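You operate a simulated robot arm through the tools that you are given. There is no shell and no other tool.

You are at the controls of a simulated robot arm. One attempt, no reset.

JOB
Metal-check the sealed red-label jar and sort it by the display.
Fine: switch the tunnel on first; Pass goes in the green tray, Reject in the red one. Set down upright: what you pick out.

Only the result counts: the job must be done as asked and must still hold three seconds after the hand-in. Knocking over, shifting, dropping, spilling or breaking anything else fails it.

ROBOT AND FRAMES
A 6-joint arm with a fingered hand, fixed in place. Base frame: the origin is at the foot of the arm, x ahead of it, y to its left, z up; the work surface is at about z = 760. Readings come in mm, degrees, newtons and seconds.
With the tool pointing down near the work surface it reaches from about 340 to 820 mm from the base axis. Its first joint turns from -166.0 to 166.0 degrees. Payload 4 kg.
The TCP is the grasp point between the finger pads, 26 mm short of the fingertips. In the tool frame z runs along the fingers and y along their closing line. The gripper opens to 132 mm. The gripper's body begins 73 mm behind the TCP. The gripper is a hand of 5 fingers: y runs from the thumb to the fingers, the wrist lies at [0, 0, -239] in the tool frame, and closing takes about 1.5 s.
Orientation is told as [roll, pitch, yaw] about the base's x, y, z axes, in that order, counted from this pose: with the fingers straight down and closing along the base's y, the tool's x points along the base's -x, its y along +y and its z along -z.

CONTROLS
- The arm moves only by the tool apply_moves. Its argument "series" is a list of rows, each a list of 6 numbers: the shift along the tool's x, y, z in cm, then the turn, a rotation vector about the tool's x, y, z in degrees. In form: [[x, y, z, rx, ry, rz], ...]. A call has 1 to 20 rows; each row is the pose to reach, as a shift and turn from the pose commanded when the call began, along the tool's axes at that moment. "grip" is the finger opening in cm, from 0 to 13.2, set as the call begins (left out, the last holds). Rows are played at 5 a second. More than 50 mm and 8.6 degrees between two rows, or a gripper value outside its range, and nothing of the call is played. Where a pose cannot be reached the arm comes as near as it can. A force on the tool above 70 N (or 10 N above the force at the start of the call, whichever is more), or a blocked arm, ends the call early, and 0.2 s more pass. Each finger travels about 45 mm/s and halts on what it meets, pressing with about 28 N; the grip force reading is that of the motor and also rises with nothing between the fingers. The clock runs only during rows and for 0.2 s after the last one: add rows that repeat a pose to give the fingers time. It gives the time, the measured TCP pose, the force on the tool (base axes), the opening and the grip force at its end, in the units of the frame above (readings bear some noise), with the torque about the TCP (base axes, N m) and any sound that the robot's microphone picked up, and new pictures: "show" is both (left out), scene, wrist or none.
- Cameras (640 x 400 px; columns grow to the right, rows downward): "scene" is fixed at [50.3, 500.6, 1334]; the picture's right is [-0.67, -0.74, 0.00], its down [-0.26, 0.24, -0.94] and it looks along [0.70, -0.63, -0.35] (base axes); focal length 333 px, centre (320, 200). "wrist" rides on the gripper at [84, 2, -97] in the tool frame; the picture's right is [-0.02, 1.00, 0.00], its down [-0.75, -0.02, -0.66] and it looks along [-0.66, -0.01, 0.75] (tool axes); focal length 270 px, centre (320, 200). There is no depth. A picture from a camera that has moved, and an enlarged one, comes with that camera's place and axes in the base frame and with its lens.
- curl_fingers(finger1, finger2, finger3, finger4, thumb_bend): sets how far each is bent, from 0 (flat) to 1 (curled in); at 0.3 the hand is open as for a grip, at 0.7 the pads meet at the TCP. One left out holds its place. A second passes; each finger stops where it meets its share of the squeeze, and holds until it gets a number again. A gripper value or a shape takes the hand back. It gives what a move gives, with no picture; readings hold the bend of each and the force on the fingers (four entries, about 0 where the hand has none), thumb and palm.
- hand_shape(shape): the hand has 5 fingers and takes this shape, open, in about a second: jaw (thumb against the fingers, like two jaws); tri (thumb and two fingers); tip (a fingertip pinch); poke (one finger out to press); point (the index stretched); flat (the hand flat); cup (the hand cupped); fist (a fist). The gripper value then closes the fingers along that shape, each until it touches; the sizes above hold for jaw. It gives what a move gives, with no picture.
- inspect(camera, box): a new picture of the part [left, top, right, bottom] of that camera's present view, enlarged. No time passes.
- job_done(): hands the job in; it is judged then, once.

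Nothing tells you positions but the pictures and the camera data. Unless the task says otherwise, let go and move clear before handing in.

The tools are called after "Request:" as a command line: name --pt "numbers of a row" for each row, then --argument value for the rest, lists and objects as JSON in quotes. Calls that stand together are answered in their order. apply_moves: Moves the arm, as the interface text tells. Its arguments: {"type":"object","properties":{"series":{"type":"array"},"grip":{"type":"number"},"show":{"type":"string","enum":["both","scene","wrist","none"]}},"required":["series"]} The other tools are called the same way: hand_shape (shape) gives the hand a shape; curl_fingers (finger1, finger2, finger3, finger4, thumb_bend) moves the fingers one by one; inspect (camera, box) takes an enlarged picture of a part of a camera's view; job_done () hands the job in.

At the start:

```text
time: 0.0
tool_pos: [473.9, -260.7, 1213.5]
tool_rot: [0.1, 0.0, -0.1]
ft_force: [-0.3, 0.2, -0.4]
moment: [0.0, 0.02, 0.01]
grip_width: 131.8
grasp_force: 0.1
shape: jaw
bend: [0.3, 0.3, 0.3, 0.3, 0.3]
finger forces: [0.0, 0.0, 0.0, 0.0, 0.0, 0.0]
```

scene: 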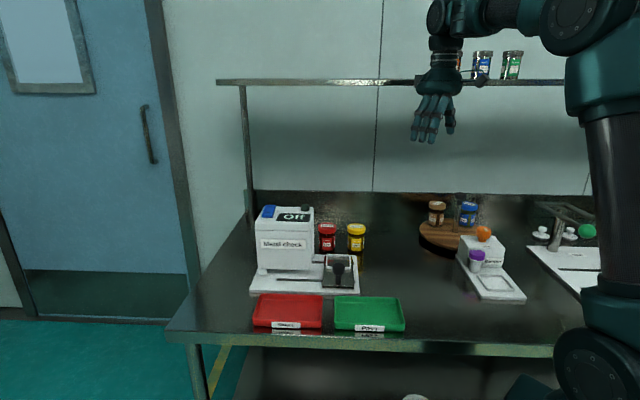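
wrist: 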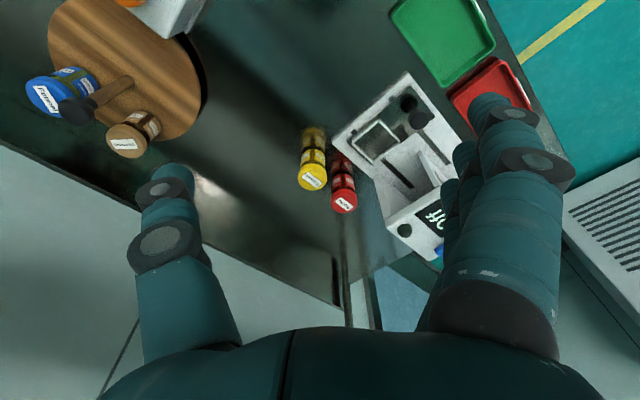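

I see a metal-check tunnel showing "Off", with red and yellow jars behind it, red and green trays in front, and other jars on a turntable and shelf. I'll look closer before moving.

Request:
inspect --camera "scene" --box '[230, 190, 420, 310]'

Request:
inspect --camera "scene" --box '[400, 180, 640, 330]'

Request:
inspect --camera "wrist" --box '[280, 60, 480, 270]'

Request:
inspect --camera "scene" --box '[440, 30, 560, 105]'

Request:
inspect --camera "scene" --box '[230, 270, 430, 350]'

```text
3.33 times, centred on (325, 250) of scene
camera zoom: at [50.3, 500.6, 1334.0], right [-0.67, -0.74, 0.0], down [-0.26, 0.24, -0.94], along [0.7, -0.63, -0.35], focal length 1111 px, centre (303, 33)
```

zoom: 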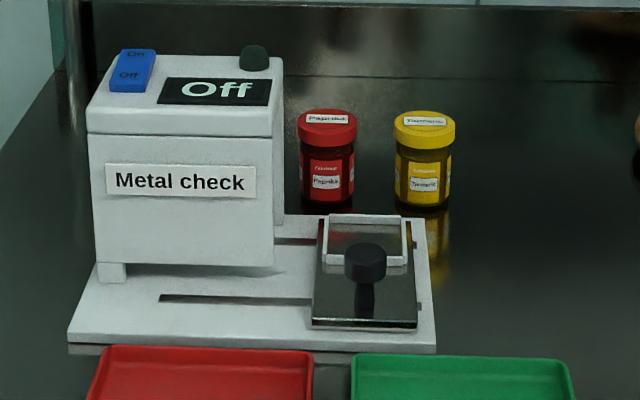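

```text
2.67 times, centred on (520, 255) of scene
camera zoom: at [50.3, 500.6, 1334.0], right [-0.67, -0.74, 0.0], down [-0.26, 0.24, -0.94], along [0.7, -0.63, -0.35], focal length 889 px, centre (-213, 53)
```

zoom: 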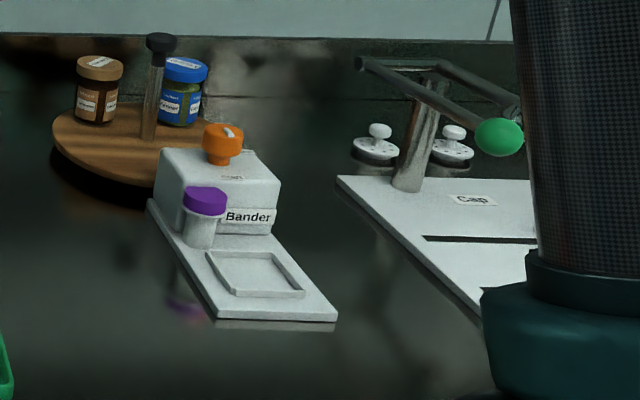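

```text
1.90 times, centred on (380, 165) of wrist
camera zoom: at [390.6, -260.1, 1309.5], right [0.02, 1.0, 0.0], down [0.75, -0.02, 0.66], along [0.66, -0.01, -0.75], focal length 515 px, centre (206, 267)
```

zoom: 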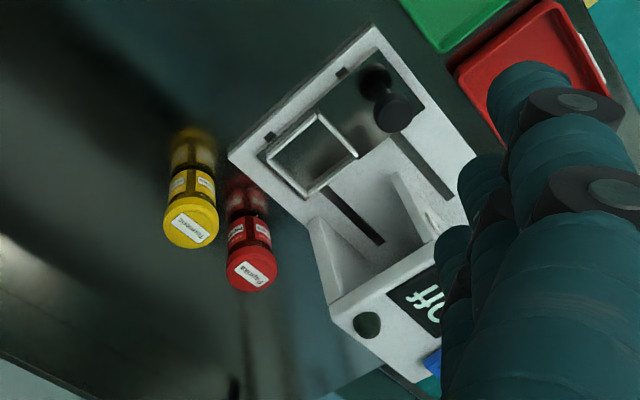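

```text
5.33 times, centred on (500, 68) of scene
camera zoom: at [50.3, 500.6, 1334.0], right [-0.67, -0.74, 0.0], down [-0.26, 0.24, -0.94], along [0.7, -0.63, -0.35], focal length 1778 px, centre (-640, 907)
```

zoom: 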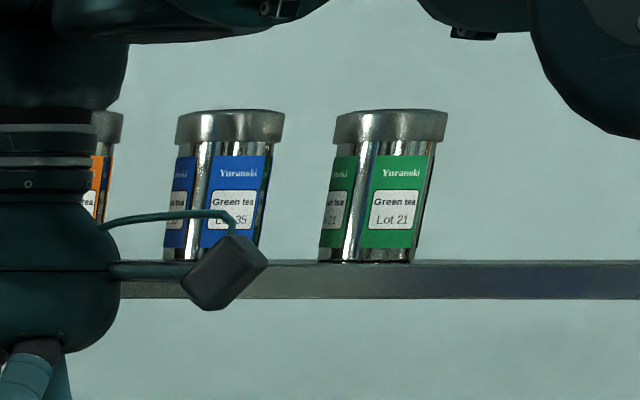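

```text
3.20 times, centred on (330, 310) of scene
camera zoom: at [50.3, 500.6, 1334.0], right [-0.67, -0.74, 0.0], down [-0.26, 0.24, -0.94], along [0.7, -0.63, -0.35], focal length 1067 px, centre (288, -152)
```

zoom: 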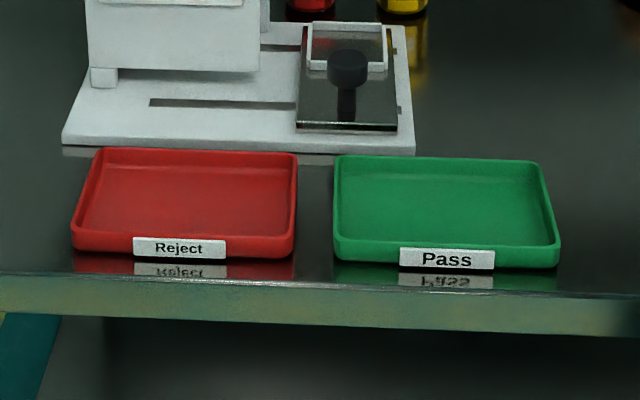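

The red-label Paprika jar stands behind the tunnel plate at about (800, -213), with the yellow jar about 96 mm from it. The tunnel's blue On/Off rocker and display are on its top, and a sled with a knob sits at the plate's right. I'll swing the wrist camera round for a better view of the device.

Request:
apply_moves --pt "-1.1 3.35 1.05 0 0 7.2" --pt "-2.2 6.7 2.1 0 0 14.4" --pt "-3.3 10.05 3.15 0 0 21.6" --pt "-4.4 13.4 4.2 0 0 28.8" --pt "-5.5 16.75 5.25 0 0 36" --pt "-6.6 20.1 6.3 0 0 43.2" --pt "-6.6 20.1 6.3 0 0 43.2"

```text
time: 1.6
tool_pos: [541.1, -59.1, 1150.7]
tool_rot: [0.0, -0.1, -43.3]
ft_force: [0.6, -0.2, -0.5]
moment: [-0.02, 0.02, 0.0]
grip_width: 131.8
grasp_force: 0.1
shape: jaw
bend: [0.3, 0.3, 0.3, 0.3, 0.3]
finger forces: [0.1, 0.1, 0.0, 0.0, 0.1, 0.0]
camera wrist: at [481.7, -0.5, 1246.7], right [0.7, 0.71, 0.0], down [0.54, -0.53, 0.66], along [0.47, -0.46, -0.75], focal length 270 px, centre (320, 200)
```

scene: 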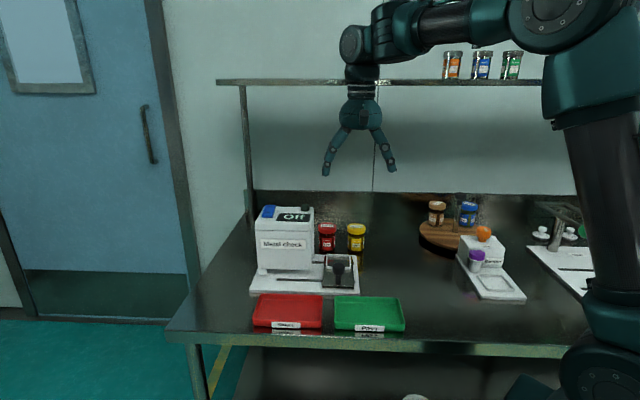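
wrist: 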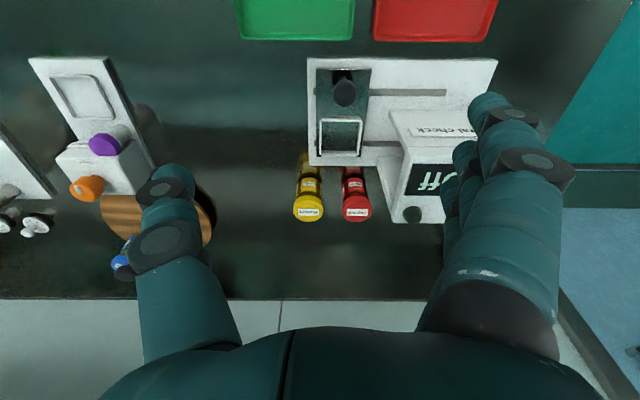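

The device is now seen from above and the front, with far things at the bottom of the picture. I'll enlarge the plate, jars and trays to measure them.

Request:
inspect --camera "wrist" --box '[280, 40, 500, 240]'

Request:
inspect --camera "wrist" --box '[280, 120, 460, 240]'

Request:
inspect --camera "scene" --box '[240, 195, 330, 255]'

Request:
inspect --camera "scene" --box '[300, 210, 380, 300]'

```text
2.00 times, centred on (390, 140) of wrist
camera zoom: at [481.7, -0.5, 1246.7], right [0.7, 0.71, 0.0], down [0.54, -0.53, 0.66], along [0.47, -0.46, -0.75], focal length 541 px, centre (180, 320)
```

zoom: 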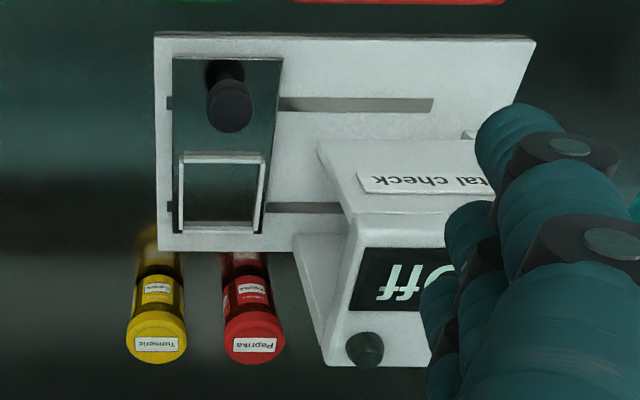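

```text
3.33 times, centred on (370, 180) of wrist
camera zoom: at [481.7, -0.5, 1246.7], right [0.7, 0.71, 0.0], down [0.54, -0.53, 0.66], along [0.47, -0.46, -0.75], focal length 901 px, centre (153, 267)
```

zoom: 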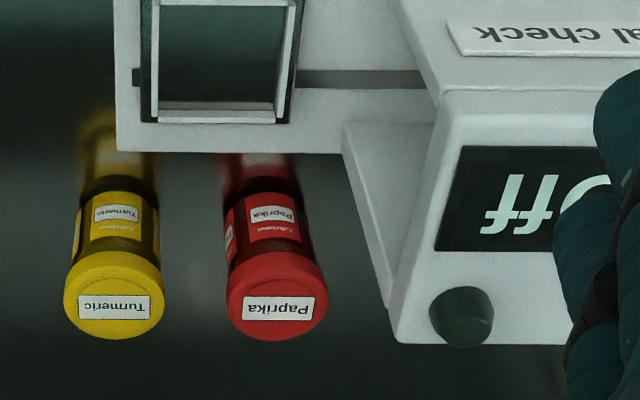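

```text
6.67 times, centred on (285, 225) of scene
camera zoom: at [50.3, 500.6, 1334.0], right [-0.67, -0.74, 0.0], down [-0.26, 0.24, -0.94], along [0.7, -0.63, -0.35], focal length 2223 px, centre (553, 33)
```

zoom: 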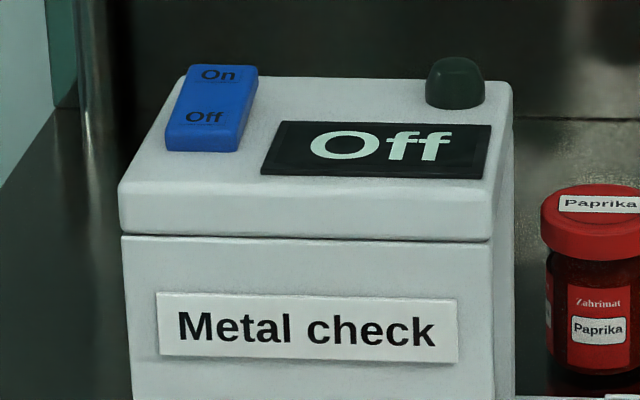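

```text
4.44 times, centred on (340, 255) of scene
camera zoom: at [50.3, 500.6, 1334.0], right [-0.67, -0.74, 0.0], down [-0.26, 0.24, -0.94], along [0.7, -0.63, -0.35], focal length 1482 px, centre (231, -44)
```

zoom: 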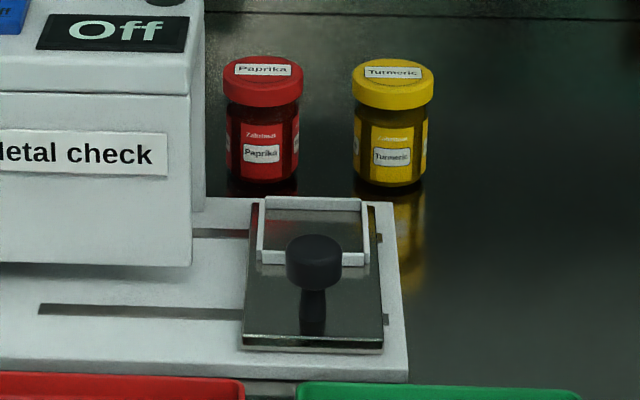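

Estimates so far: red jar axis near (799, -206) with its lid top at z≈858, sled knob near (618, -80), and frame centre near (683, -143). The plate is turned about 45.5°. Next I'll move along the device so the wrist camera can see the rocker and display.

Request:
apply_moves --pt "0 3.75 0 0 0 0" --pt "0 7.5 0 0 0 0" --pt "0 11.25 0 0 0 0" --pt "0 15 0 0 0 0" --pt "0 15 0 0 0 0" --show "wrist"

Request:
inspect --camera "wrist" --box '[240, 40, 440, 240]'

```text
time: 2.8
tool_pos: [644.2, 49.6, 1152.1]
tool_rot: [-0.1, 0.0, -43.2]
ft_force: [-0.1, 0.9, 0.6]
moment: [-0.04, 0.01, -0.05]
grip_width: 131.9
grasp_force: 0.0
shape: jaw
bend: [0.3, 0.3, 0.3, 0.3, 0.3]
finger forces: [0.0, 0.0, 0.1, 0.1, 0.0, 0.1]
camera wrist: at [585.2, 108.5, 1246.7], right [0.7, 0.71, 0.0], down [0.54, -0.53, 0.66], along [0.47, -0.46, -0.75], focal length 270 px, centre (320, 200)
```

wrist: 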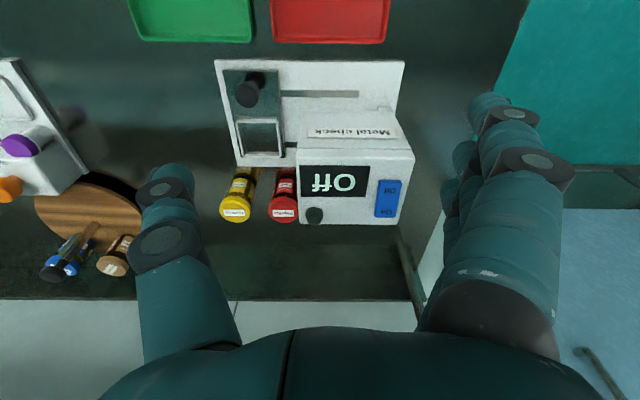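

```text
2.00 times, centred on (340, 140) of wrist
camera zoom: at [585.2, 108.5, 1246.7], right [0.7, 0.71, 0.0], down [0.54, -0.53, 0.66], along [0.47, -0.46, -0.75], focal length 541 px, centre (280, 320)
```

zoom: 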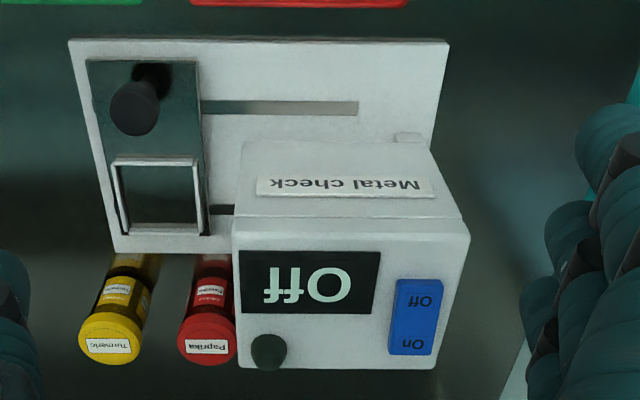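

The rocker's "On" end is raised at about (846, -12, 964) and its "Off" end is at about (824, 12, 957). I'll put the hand in the poke shape and look at where the fingertip lies.

Request:
hand_shape --shape "poke"

Request:
inspect --camera "scene" --box '[220, 40, 420, 240]'

Request:
inspect --camera "wrist" --box '[0, 0, 640, 400]'

```text
time: 3.7
tool_pos: [644.8, 49.7, 1151.2]
tool_rot: [0.0, 0.0, -43.2]
ft_force: [0.3, 0.9, 0.2]
moment: [0.01, -0.02, 0.04]
grip_width: 0.1
grasp_force: 0.1
shape: poke
bend: [1.0, 1.0, 1.0, 1.0, 0.47]
finger forces: [0.1, 0.1, 0.0, 0.0, 0.0, 0.0]
```

```text
2.00 times, centred on (320, 140) of scene
camera zoom: at [50.3, 500.6, 1334.0], right [-0.67, -0.74, 0.0], down [-0.26, 0.24, -0.94], along [0.7, -0.63, -0.35], focal length 667 px, centre (320, 320)
```

zoom: 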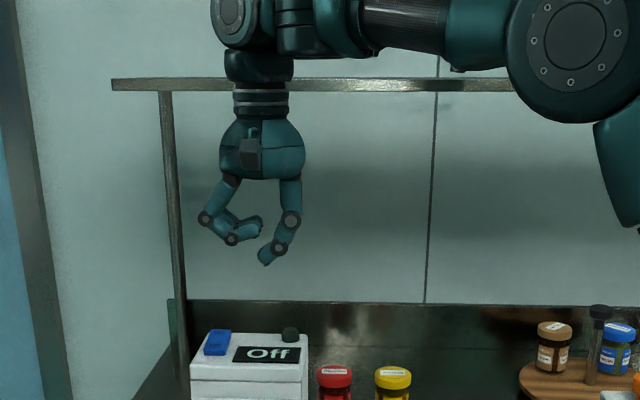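

```text
1.00 times, centred on (320, 200) of wrist (not enlarged: the box is as wide or as high as the picture)
camera zoom: at [584.9, 108.2, 1246.7], right [0.7, 0.71, 0.0], down [0.54, -0.53, 0.66], along [0.47, -0.46, -0.75], focal length 270 px, centre (320, 200)
```

zoom: 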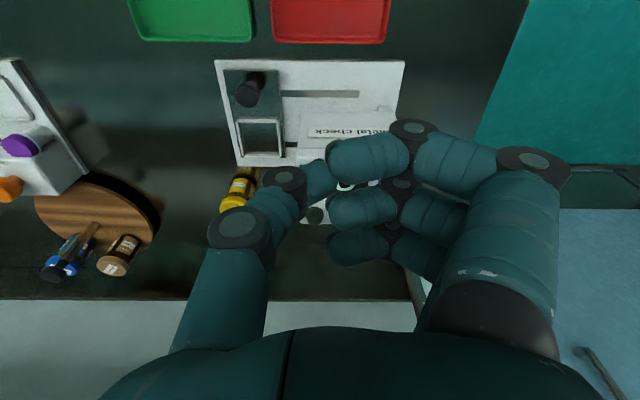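

In the poke shape the thumb is the pressing finger, with its tip roughly on the tool axis about 25 mm below the TCP. I'll move to above the "On" end with the tool tilted 15° outward.

Request:
apply_moves --pt "-3.07 1.54 1.7 0 -2.5 0" --pt "-6.15 3.08 3.4 0 -5 0" --pt "-9.22 4.62 5.1 0 -7.5 0" --pt "-12.3 6.15 6.8 0 -10 0" --pt "-15.37 7.7 8.5 0 -12.5 0" --pt "-18.44 9.23 10.2 0 -15 0" --pt "-18.44 9.23 10.2 0 -15 0"

Request:
inspect --camera "scene" --box '[220, 100, 360, 240]'

```text
time: 5.3
tool_pos: [779.5, 53.1, 1022.2]
tool_rot: [0.2, -15.1, -43.2]
ft_force: [0.4, 0.6, 0.8]
moment: [0.01, 0.02, -0.04]
grip_width: 0.2
grasp_force: 0.2
shape: poke
bend: [1.0, 1.0, 1.0, 1.0, 0.47]
finger forces: [0.1, 0.0, 0.1, 0.1, 0.0, 0.1]
out of reach, approached as far as the arm can: row 1, 2, 3, 4, 5, 6, 7
camera wrist: at [703.5, 127.4, 1093.5], right [0.7, 0.72, 0.01], down [0.39, -0.39, 0.83], along [0.6, -0.58, -0.56], focal length 270 px, centre (320, 200)
```

scene: 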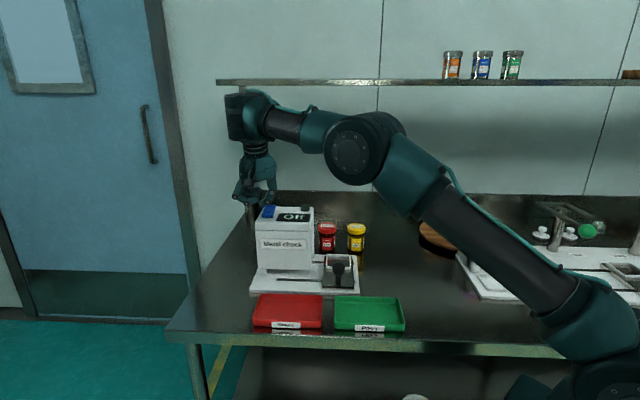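
wrist: 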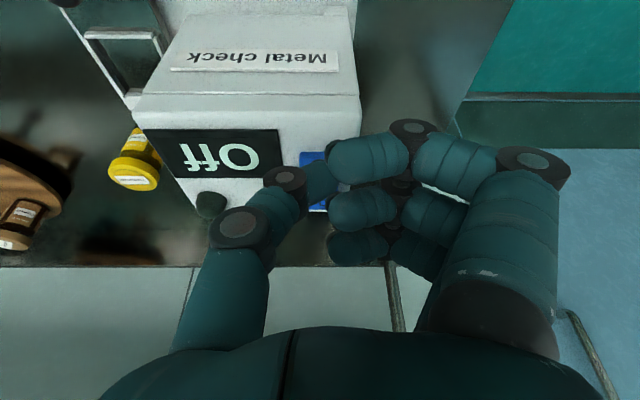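

```text
2.86 times, centred on (290, 170) of scene
camera zoom: at [50.3, 500.6, 1334.0], right [-0.67, -0.74, 0.0], down [-0.26, 0.24, -0.94], along [0.7, -0.63, -0.35], focal length 953 px, centre (406, 286)
```

zoom: 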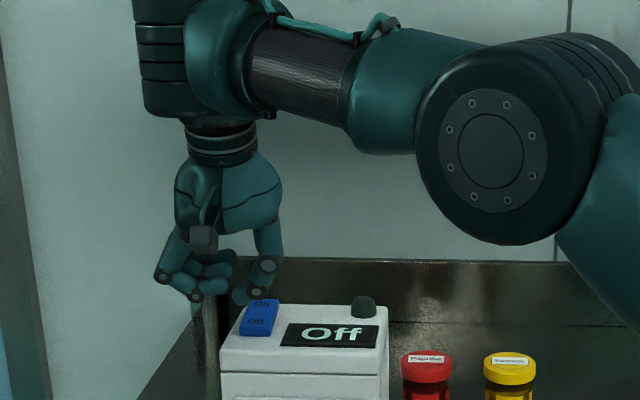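

The arm could not reach that far with a 15° tilt. It stopped at about (780, 53, 1022), so a steeper tilt is needed. I'll first back off to a reachable pose and check how the reference pose behaves.

Request:
apply_moves --pt "3.4 0 0 0 0 0" --pt "6.8 0 0 0 0 0" --pt "10 0 0 0 0 0" --pt "10 0 0 0 0 0" --show "none"

```text
time: 6.3
tool_pos: [707.8, 121.0, 996.3]
tool_rot: [-0.1, -15.0, -43.2]
ft_force: [0.6, 0.5, 0.0]
moment: [0.0, -0.04, 0.04]
grip_width: 0.2
grasp_force: 0.0
shape: poke
bend: [1.0, 1.0, 1.0, 1.0, 0.47]
finger forces: [0.1, 0.0, 0.0, 0.0, 0.0, 0.0]
```

The reference pose follows the pose actually reached. I'll now go to a hover about 26 mm above the "On" end with a 32° outward tilt, lifting first.

Request:
apply_moves --pt "-1.04 0 -3.86 0 -4 0" --pt "-5.34 -0.07 -2.71 0 -8 0" --pt "-9.59 -0.14 -1.36 0 -12 0" --pt "-13.69 -0.21 0.56 0 -17 0" --pt "-17.81 -0.24 3.15 0 -17 0" --pt "-17.81 -0.24 3.15 0 -17 0"

Request:
inspect --camera "scene" --box '[230, 150, 330, 240]'

Request:
inspect --camera "wrist" --box '[220, 100, 420, 260]'

```text
time: 7.7
tool_pos: [836.5, -4.4, 1012.6]
tool_rot: [0.1, -32.0, -43.1]
ft_force: [0.2, 0.5, 0.2]
moment: [0.0, 0.0, -0.03]
grip_width: 0.0
grasp_force: 0.1
shape: poke
bend: [1.0, 1.0, 1.0, 1.0, 0.47]
finger forces: [0.0, 0.0, 0.0, 0.1, 0.1, 0.0]
camera wrist: at [749.7, 79.1, 1048.5], right [0.7, 0.72, 0.01], down [0.2, -0.21, 0.96], along [0.69, -0.67, -0.29], focal length 270 px, centre (320, 200)
```

scene: 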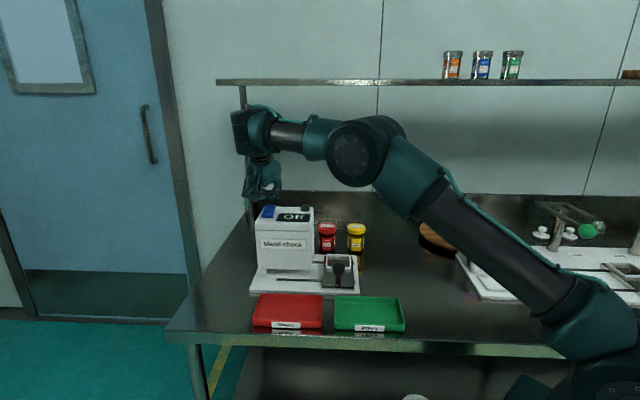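
wrist: 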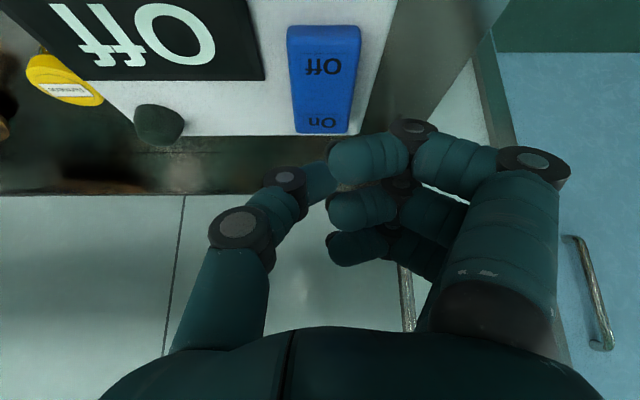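

```text
4.44 times, centred on (280, 195) of scene
camera zoom: at [50.3, 500.6, 1334.0], right [-0.67, -0.74, 0.0], down [-0.26, 0.24, -0.94], along [0.7, -0.63, -0.35], focal length 1482 px, centre (498, 222)
```

zoom: 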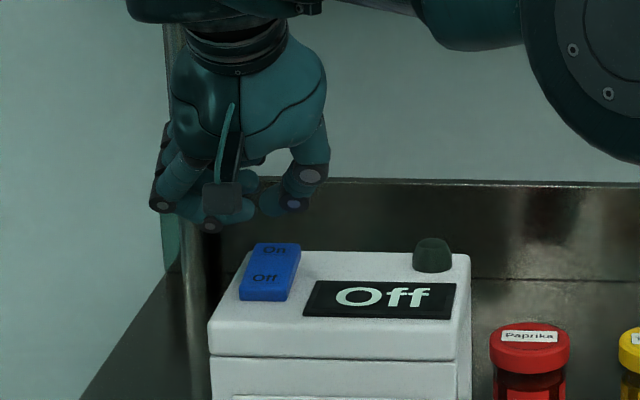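

```text
2.50 times, centred on (320, 180) of wrist
camera zoom: at [749.7, 79.1, 1048.5], right [0.7, 0.72, 0.01], down [0.2, -0.21, 0.96], along [0.69, -0.67, -0.29], focal length 676 px, centre (320, 250)
```

zoom: 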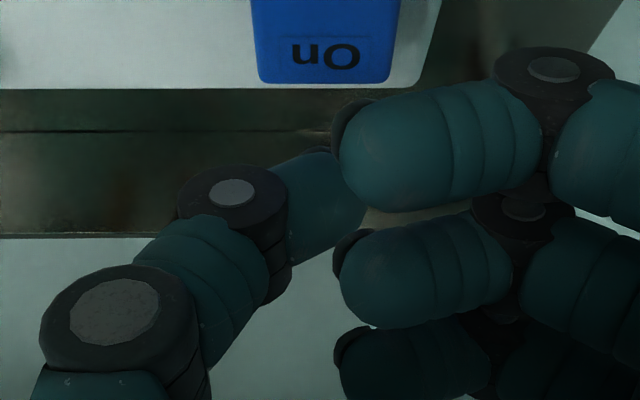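

The thumb tip sits about 26 mm above the "On" end, in line with it. I'll lower it straight down in small steps and watch the force.

Request:
apply_moves --pt "0.265 0 0.424 0 0 0" --pt "0.53 0 0.848 0 0 0" --pt "0.795 0 1.272 0 0 0" --pt "1.06 0 1.696 0 0 0" --pt "1.27 0 2.04 0 0 0"

Request:
inspect --camera "scene" --box '[230, 150, 330, 240]'

Request:
inspect --camera "wrist" --box '[220, 60, 420, 220]'

```text
time: 8.9
tool_pos: [837.1, -5.4, 987.9]
tool_rot: [0.0, -32.1, -43.1]
ft_force: [0.3, -0.9, 1.9]
moment: [-0.02, -0.07, 0.0]
grip_width: 0.0
grasp_force: 0.0
shape: poke
bend: [1.0, 1.0, 1.0, 1.0, 0.47]
finger forces: [0.0, 0.0, 0.0, 0.1, 1.5, 0.0]
camera wrist: at [749.6, 79.0, 1024.3], right [0.7, 0.72, 0.01], down [0.2, -0.21, 0.96], along [0.69, -0.67, -0.29], focal length 270 px, centre (320, 200)
```

scene: 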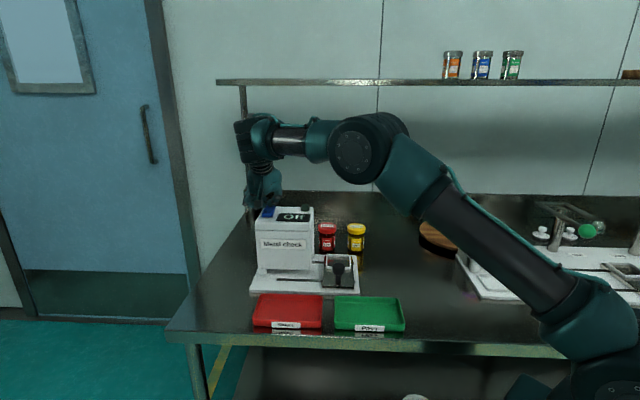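
wrist: 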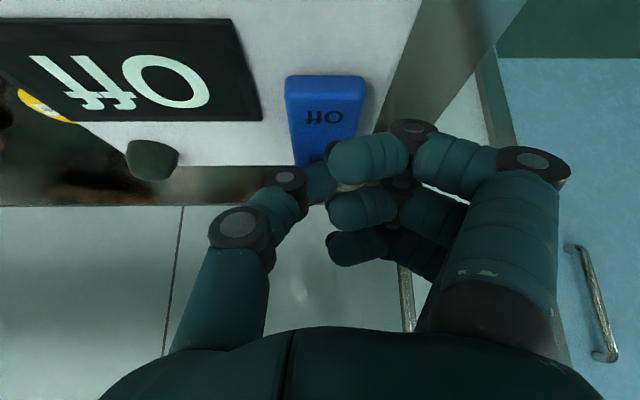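

```text
4.44 times, centred on (280, 195) of scene
camera zoom: at [50.3, 500.6, 1334.0], right [-0.67, -0.74, 0.0], down [-0.26, 0.24, -0.94], along [0.7, -0.63, -0.35], focal length 1482 px, centre (498, 222)
```

zoom: 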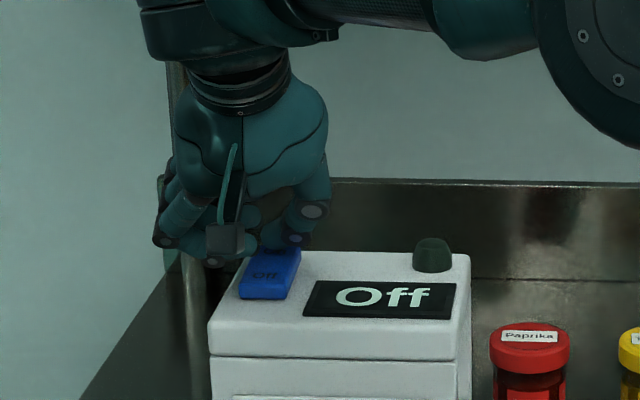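

```text
2.50 times, centred on (320, 140) of wrist
camera zoom: at [749.6, 79.0, 1024.3], right [0.7, 0.72, 0.01], down [0.2, -0.21, 0.96], along [0.69, -0.67, -0.29], focal length 676 px, centre (320, 350)
```

zoom: 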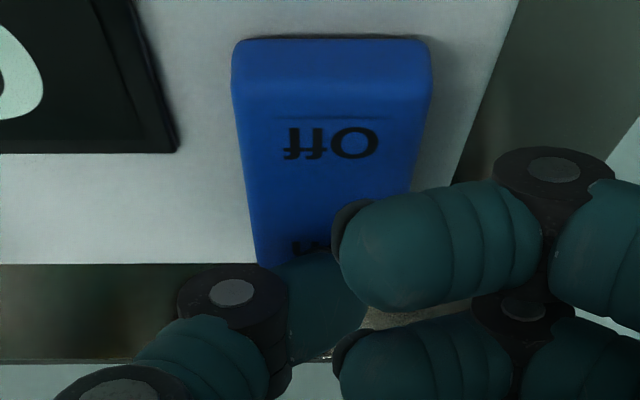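

The thumb tip is just touching the "On" end, at about 1.5 N. I'll press down about 10 mm more in small steps.

Request:
apply_moves --pt "0.13 0 0.21 0 0 0" --pt "0.26 0 0.42 0 0 0" --pt "0.4 0 0.636 0 0 0" --pt "0.53 0 0.848 0 0 0"

Request:
inspect --camera "scene" --box '[230, 150, 330, 240]'

```text
time: 9.9
tool_pos: [838.1, -7.2, 981.0]
tool_rot: [0.4, -32.4, -43.6]
ft_force: [-8.7, -8.8, 39.1]
moment: [-0.3, -0.16, -0.09]
grip_width: 0.1
grasp_force: 0.0
shape: poke
bend: [1.0, 1.0, 1.0, 1.0, 0.48]
finger forces: [0.0, 0.0, 0.0, 0.0, 39.1, 0.0]
camera wrist: at [749.5, 77.6, 1018.1], right [0.7, 0.71, 0.02], down [0.19, -0.21, 0.96], along [0.69, -0.67, -0.28], focal length 270 px, centre (320, 200)
```

scene: 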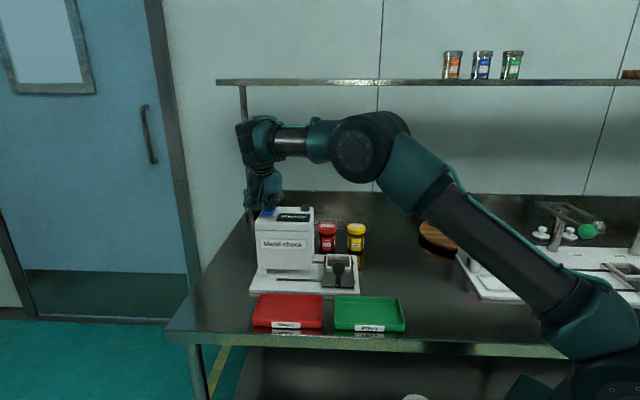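
wrist: 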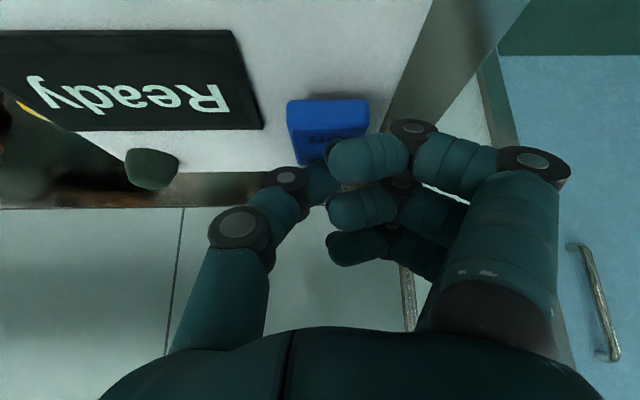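

```text
4.44 times, centred on (280, 195) of scene
camera zoom: at [50.3, 500.6, 1334.0], right [-0.67, -0.74, 0.0], down [-0.26, 0.24, -0.94], along [0.7, -0.63, -0.35], focal length 1482 px, centre (498, 222)
```

zoom: 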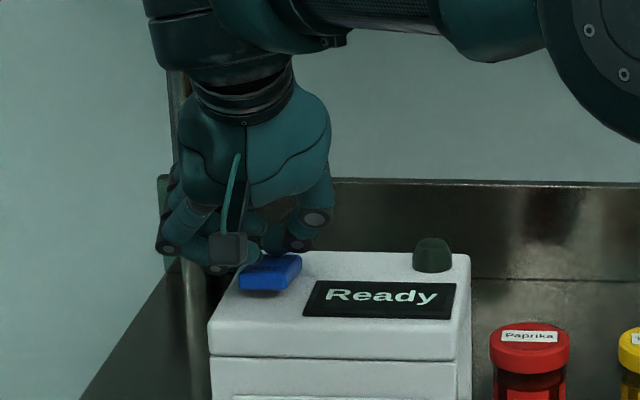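

The display now reads "Ready", so the tunnel is on. I'll lift the thumb off and back the hand away from the tunnel.

Request:
apply_moves --pt "-0.8 0 -1.27 0 0 0" --pt "-1.59 0 -2.54 0 0 0" --pt "1.54 0 -5.09 0 0 0" --pt "4.82 0 -8.32 0 0 0" --pt "7.84 0 -11.98 0 6 0" --pt "10.18 0 -15.79 0 12 0" --pt "12.72 0 -17.38 0 20 0" --pt "12.72 0 -17.38 0 20 0"

Request:
inspect --camera "scene" --box '[240, 190, 400, 310]'

```text
time: 11.7
tool_pos: [690.6, 130.9, 1056.4]
tool_rot: [0.1, -11.9, -43.3]
ft_force: [0.0, 0.2, -0.6]
moment: [0.0, 0.0, 0.0]
grip_width: 0.1
grasp_force: 0.0
shape: poke
bend: [1.0, 1.0, 1.0, 1.0, 0.47]
finger forces: [0.1, 0.0, 0.0, 0.0, 0.0, 0.0]
camera wrist: at [617.6, 202.5, 1133.4], right [0.7, 0.71, 0.0], down [0.43, -0.42, 0.8], along [0.57, -0.56, -0.6], focal length 270 px, centre (320, 200)
```

scene: 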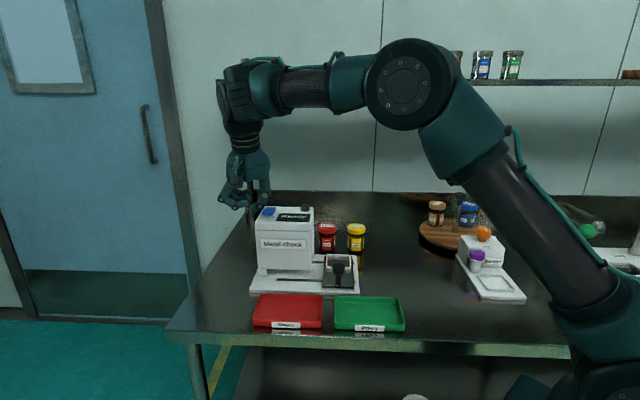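
wrist: 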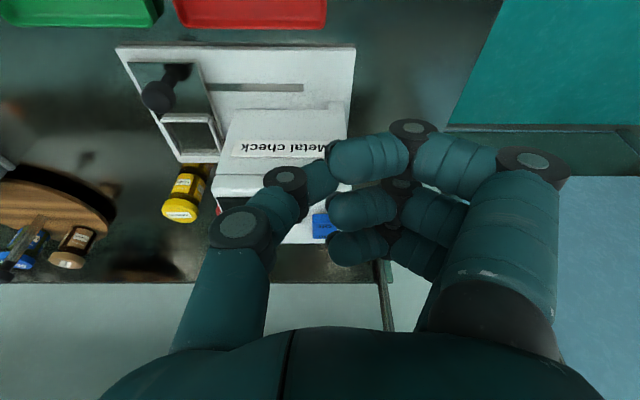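

```text
3.33 times, centred on (320, 250) of scene
camera zoom: at [50.3, 500.6, 1334.0], right [-0.67, -0.74, 0.0], down [-0.26, 0.24, -0.94], along [0.7, -0.63, -0.35], focal length 1111 px, centre (320, 33)
```

zoom: 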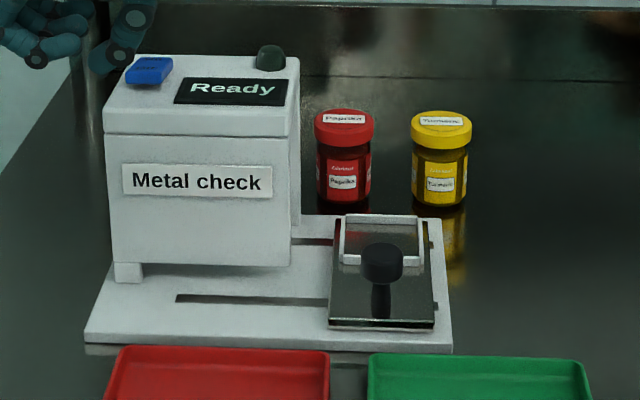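

The tunnel is on and reads "Ready". Before going near the jar I'll open the hand in the jaw shape and turn it a little, to see how wide the finger row is.

Request:
hand_shape --shape "jaw"

Request:
apply_moves --pt "0 0 -0.5 0 0 -8" --pt "0 0 -1 0 0 -16" --pt "0 0 -1.5 0 0 -24" --pt "0 0 -2 0 0 -32" --pt "0 0 -2 0 0 -40" --pt "0 0 -2 0 0 -48" --pt "0 0 -2 0 0 -56" --pt "0 0 -2 0 0 -64" --pt "0 0 -2 0 0 -72" --pt "0 0 -2 0 0 -80" --pt "0 0 -2 0 0 -88" --pt "0 0 -2 0 0 -88" --grip 8.0 --show "scene"

Request:
inspect --camera "scene" --box '[190, 100, 310, 220]'

```text
time: 12.6
tool_pos: [690.6, 132.0, 1057.8]
tool_rot: [0.1, -12.0, -43.1]
ft_force: [-0.2, -0.3, 0.1]
moment: [0.01, 0.01, -0.02]
grip_width: 131.8
grasp_force: 0.1
shape: jaw
bend: [0.3, 0.3, 0.3, 0.3, 0.3]
finger forces: [0.0, 0.0, 0.0, 0.0, 0.0, 0.0]
```

```text
time: 15.2
tool_pos: [688.7, 134.2, 1077.0]
tool_rot: [-11.9, -0.4, 44.9]
ft_force: [0.7, -0.4, 0.1]
moment: [-0.05, 0.0, -0.01]
grip_width: 80.7
grasp_force: 0.1
shape: jaw
bend: [0.71, 0.71, 0.71, 0.71, 0.69]
finger forces: [0.1, 0.1, 0.0, 0.0, 0.0, 0.0]
```

scene: 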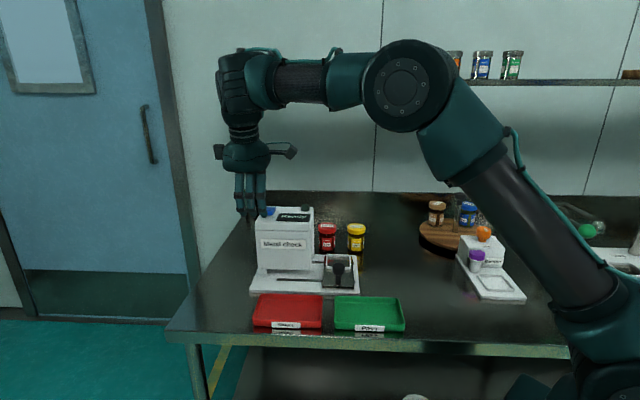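

```text
3.33 times, centred on (250, 160) of scene
camera zoom: at [50.3, 500.6, 1334.0], right [-0.67, -0.74, 0.0], down [-0.26, 0.24, -0.94], along [0.7, -0.63, -0.35], focal length 1111 px, centre (553, 333)
```

zoom: 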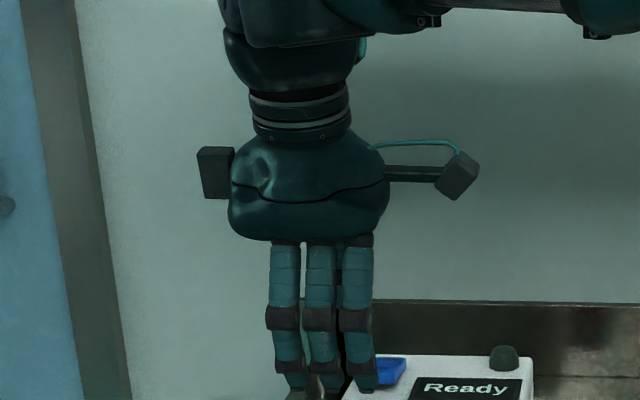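

The finger row is about 72 mm wide and the palm about 110 mm. I'll turn back and move to above the sled to look at the jar, the frame and the clearance beside the tunnel.

Request:
apply_moves --pt "1.62 -1.08 0.38 0 0 8" --pt "3.24 -2.17 0.75 0 0 16" --pt "4.86 -3.25 1.13 0 0 24" --pt "6.48 -4.33 1.5 0 0 32" --pt "8.1 -5.41 1.88 0 0 40" --pt "9.71 -6.5 2.26 0 0 48" --pt "11.33 -7.58 2.64 0 0 56" --pt "12.95 -8.66 3.01 0 0 64" --pt "14.57 -9.74 3.39 0 0 72" --pt "16.19 -10.83 3.76 0 0 80" --pt "17.81 -11.91 4.14 0 0 88" --pt "17.81 -11.91 4.14 0 0 88" --show "wrist"

Request:
inspect --camera "wrist" --box '[230, 0, 430, 200]'

Request:
inspect --camera "wrist" --box '[200, 120, 460, 300]'

```text
time: 17.8
tool_pos: [650.4, -80.0, 1058.8]
tool_rot: [0.1, -12.0, -43.2]
ft_force: [-0.8, 1.2, -0.2]
moment: [0.01, 0.01, 0.04]
grip_width: 80.4
grasp_force: 0.0
shape: jaw
bend: [0.71, 0.71, 0.71, 0.71, 0.69]
finger forces: [0.0, 0.1, 0.1, 0.0, 0.0, 0.0]
camera wrist: at [577.3, -9.2, 1135.9], right [0.7, 0.71, 0.0], down [0.43, -0.42, 0.8], along [0.57, -0.56, -0.6], focal length 270 px, centre (320, 200)
```

wrist: 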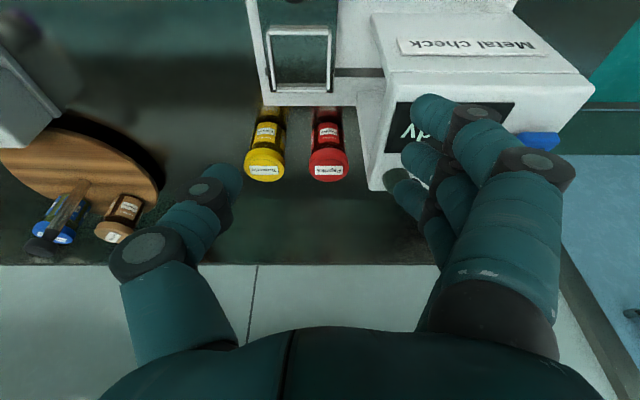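

```text
2.00 times, centred on (330, 100) of wrist
camera zoom: at [577.3, -9.2, 1135.9], right [0.7, 0.71, 0.0], down [0.43, -0.42, 0.8], along [0.57, -0.56, -0.6], focal length 541 px, centre (300, 400)
```

zoom: 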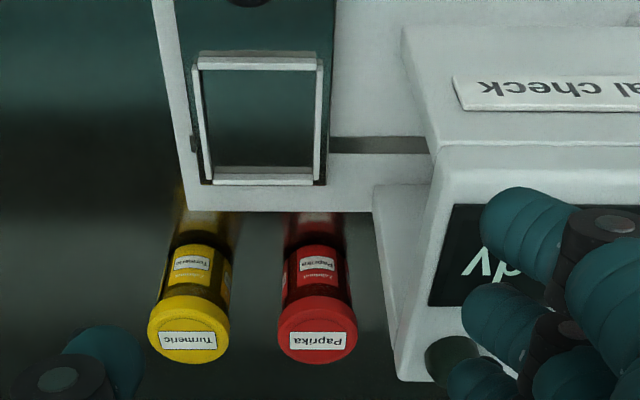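

```text
2.22 times, centred on (330, 210) of wrist
camera zoom: at [577.3, -9.2, 1135.9], right [0.7, 0.71, 0.0], down [0.43, -0.42, 0.8], along [0.57, -0.56, -0.6], focal length 601 px, centre (298, 178)
```

zoom: 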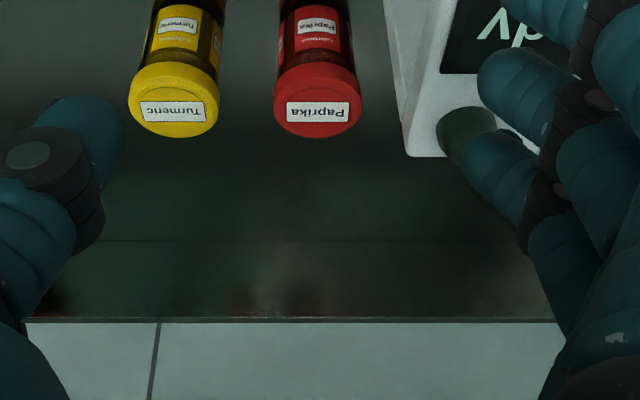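

The red jar measures at about (799, -205), and the tunnel's rear-right corner is about 43 mm to its side and 56 mm in front of it. I'll go round behind the sled at z≈930 with a 17° tilt, over the yellow-jar side, then slide across to the red jar.

Request:
apply_moves --pt "-2.72 -0.65 2.77 0 -0.8 0.5" --pt "-5.45 -1.31 5.55 0 -1.7 1" --pt "-8.17 -1.96 8.32 0 -2.5 1.5" --pt "-10.89 -2.61 11.09 0 -3.3 2" --pt "-13.62 -3.27 13.87 0 -4.2 2.5" --pt "-16.34 -3.92 16.64 0 -5 3" --pt "-16.34 -3.92 16.64 0 -5 3" --grip 7.4

Request:
inspect --camera "wrist" --box '[160, 40, 480, 240]'

Request:
inspect --camera "scene" --box '[250, 100, 410, 270]'

```text
time: 19.4
tool_pos: [765.8, -241.2, 931.3]
tool_rot: [0.9, -17.1, -46.2]
ft_force: [0.3, 0.3, 0.6]
moment: [0.03, 0.01, -0.02]
grip_width: 75.2
grasp_force: 0.0
shape: jaw
bend: [0.72, 0.72, 0.72, 0.72, 0.7]
finger forces: [0.0, 0.0, 0.0, 0.1, 0.0, 0.1]
camera wrist: at [692.2, -163.3, 998.3], right [0.73, 0.68, 0.02], down [0.35, -0.4, 0.85], along [0.58, -0.62, -0.53], focal length 270 px, centre (320, 200)
```

scene: 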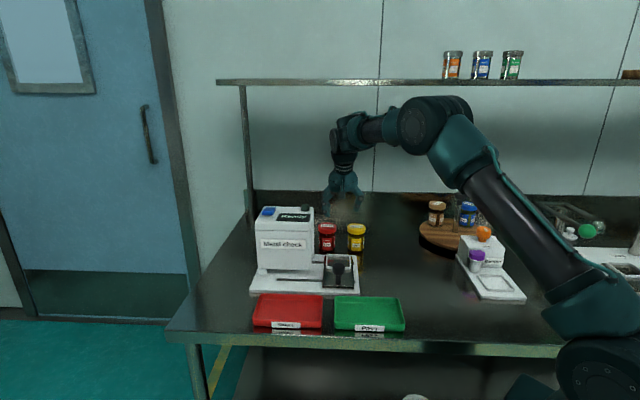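
wrist: 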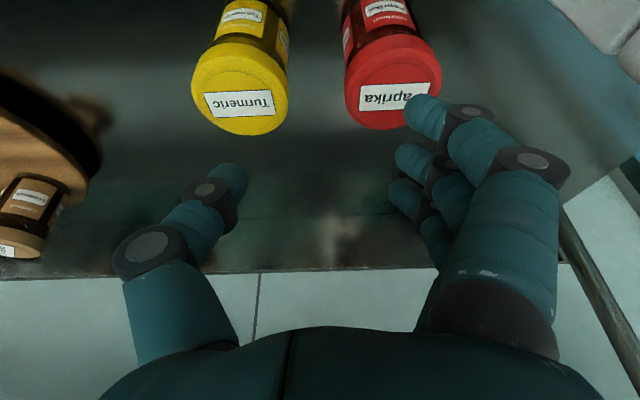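

```text
2.00 times, centred on (320, 140) of wrist
camera zoom: at [692.2, -163.3, 998.3], right [0.73, 0.68, 0.02], down [0.35, -0.4, 0.85], along [0.58, -0.62, -0.53], focal length 541 px, centre (320, 320)
```

zoom: 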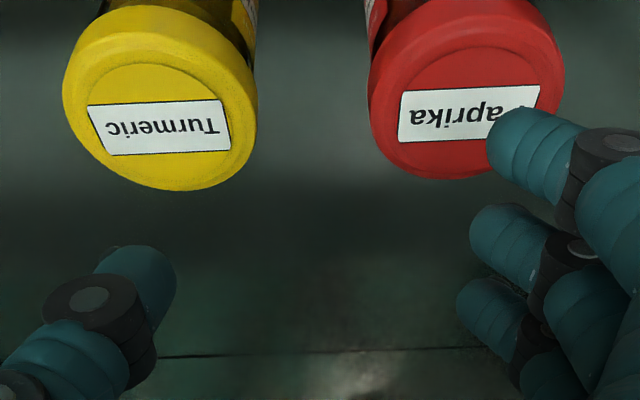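

```text
2.35 times, centred on (330, 185) of scene
camera zoom: at [50.3, 500.6, 1334.0], right [-0.67, -0.74, 0.0], down [-0.26, 0.24, -0.94], along [0.7, -0.63, -0.35], focal length 784 px, centre (296, 235)
```

zoom: 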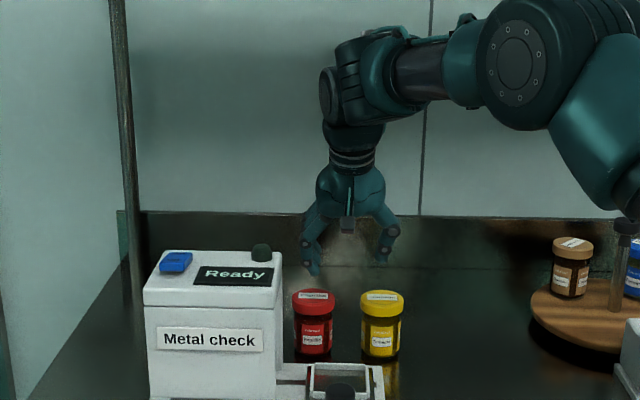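

The lid centre measures at about (798, -208), roughly 47 mm across from the tool axis. I'll slide across to line up over the red jar and check the clearance to the tunnel.

Request:
apply_moves --pt "0.03 1.6 0.2 0.3 0 0" --pt "0.06 3.2 0.4 0.6 0 0" --pt "0.09 4.75 0.6 0.9 0 0" --pt "0.09 4.75 0.6 0.9 0 0"

Request:
inspect --camera "wrist" --box '[160, 40, 480, 240]'

Request:
inspect --camera "scene" --box '[260, 150, 380, 270]'

```text
time: 20.4
tool_pos: [801.1, -209.6, 926.8]
tool_rot: [-0.1, -17.0, -46.2]
ft_force: [-0.3, -0.2, -0.9]
moment: [0.02, -0.02, -0.02]
grip_width: 75.0
grasp_force: 0.0
shape: jaw
bend: [0.72, 0.72, 0.72, 0.72, 0.7]
finger forces: [0.1, 0.0, 0.1, 0.0, 0.0, 0.0]
camera wrist: at [727.1, -129.4, 992.7], right [0.74, 0.68, 0.0], down [0.35, -0.39, 0.85], along [0.58, -0.62, -0.53], focal length 270 px, centre (320, 200)
```

scene: 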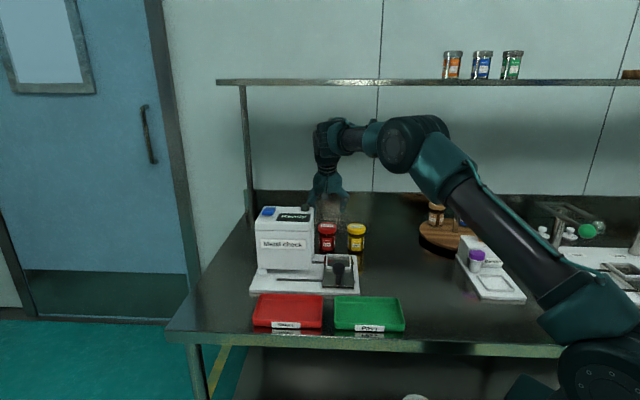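
wrist: 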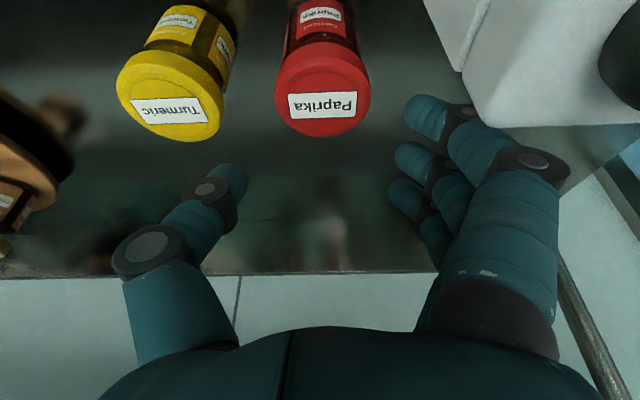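

```text
2.00 times, centred on (320, 140) of wrist
camera zoom: at [727.1, -129.4, 992.7], right [0.74, 0.68, 0.0], down [0.35, -0.39, 0.85], along [0.58, -0.62, -0.53], focal length 541 px, centre (320, 320)
```

zoom: 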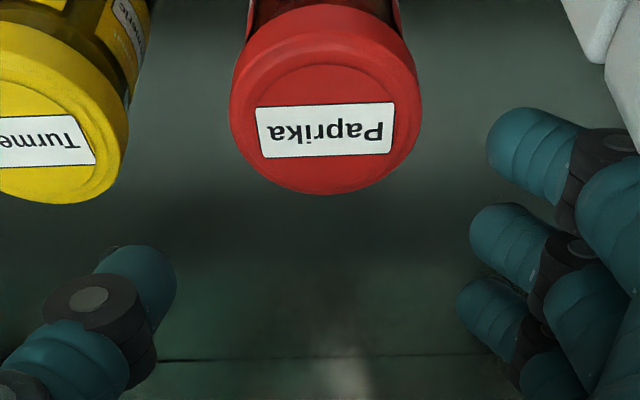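

```text
3.33 times, centred on (320, 210) of scene
camera zoom: at [50.3, 500.6, 1334.0], right [-0.67, -0.74, 0.0], down [-0.26, 0.24, -0.94], along [0.7, -0.63, -0.35], focal length 1111 px, centre (320, 167)
```

zoom: 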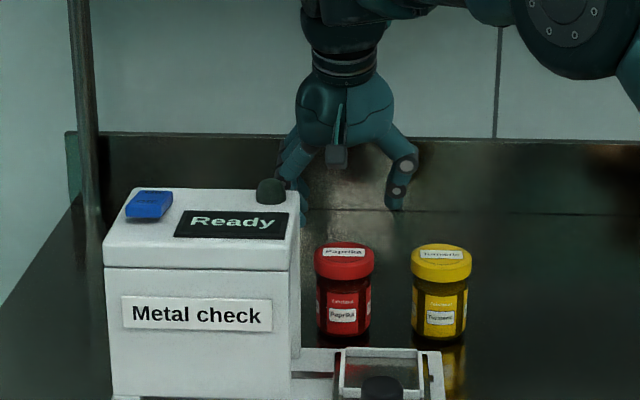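

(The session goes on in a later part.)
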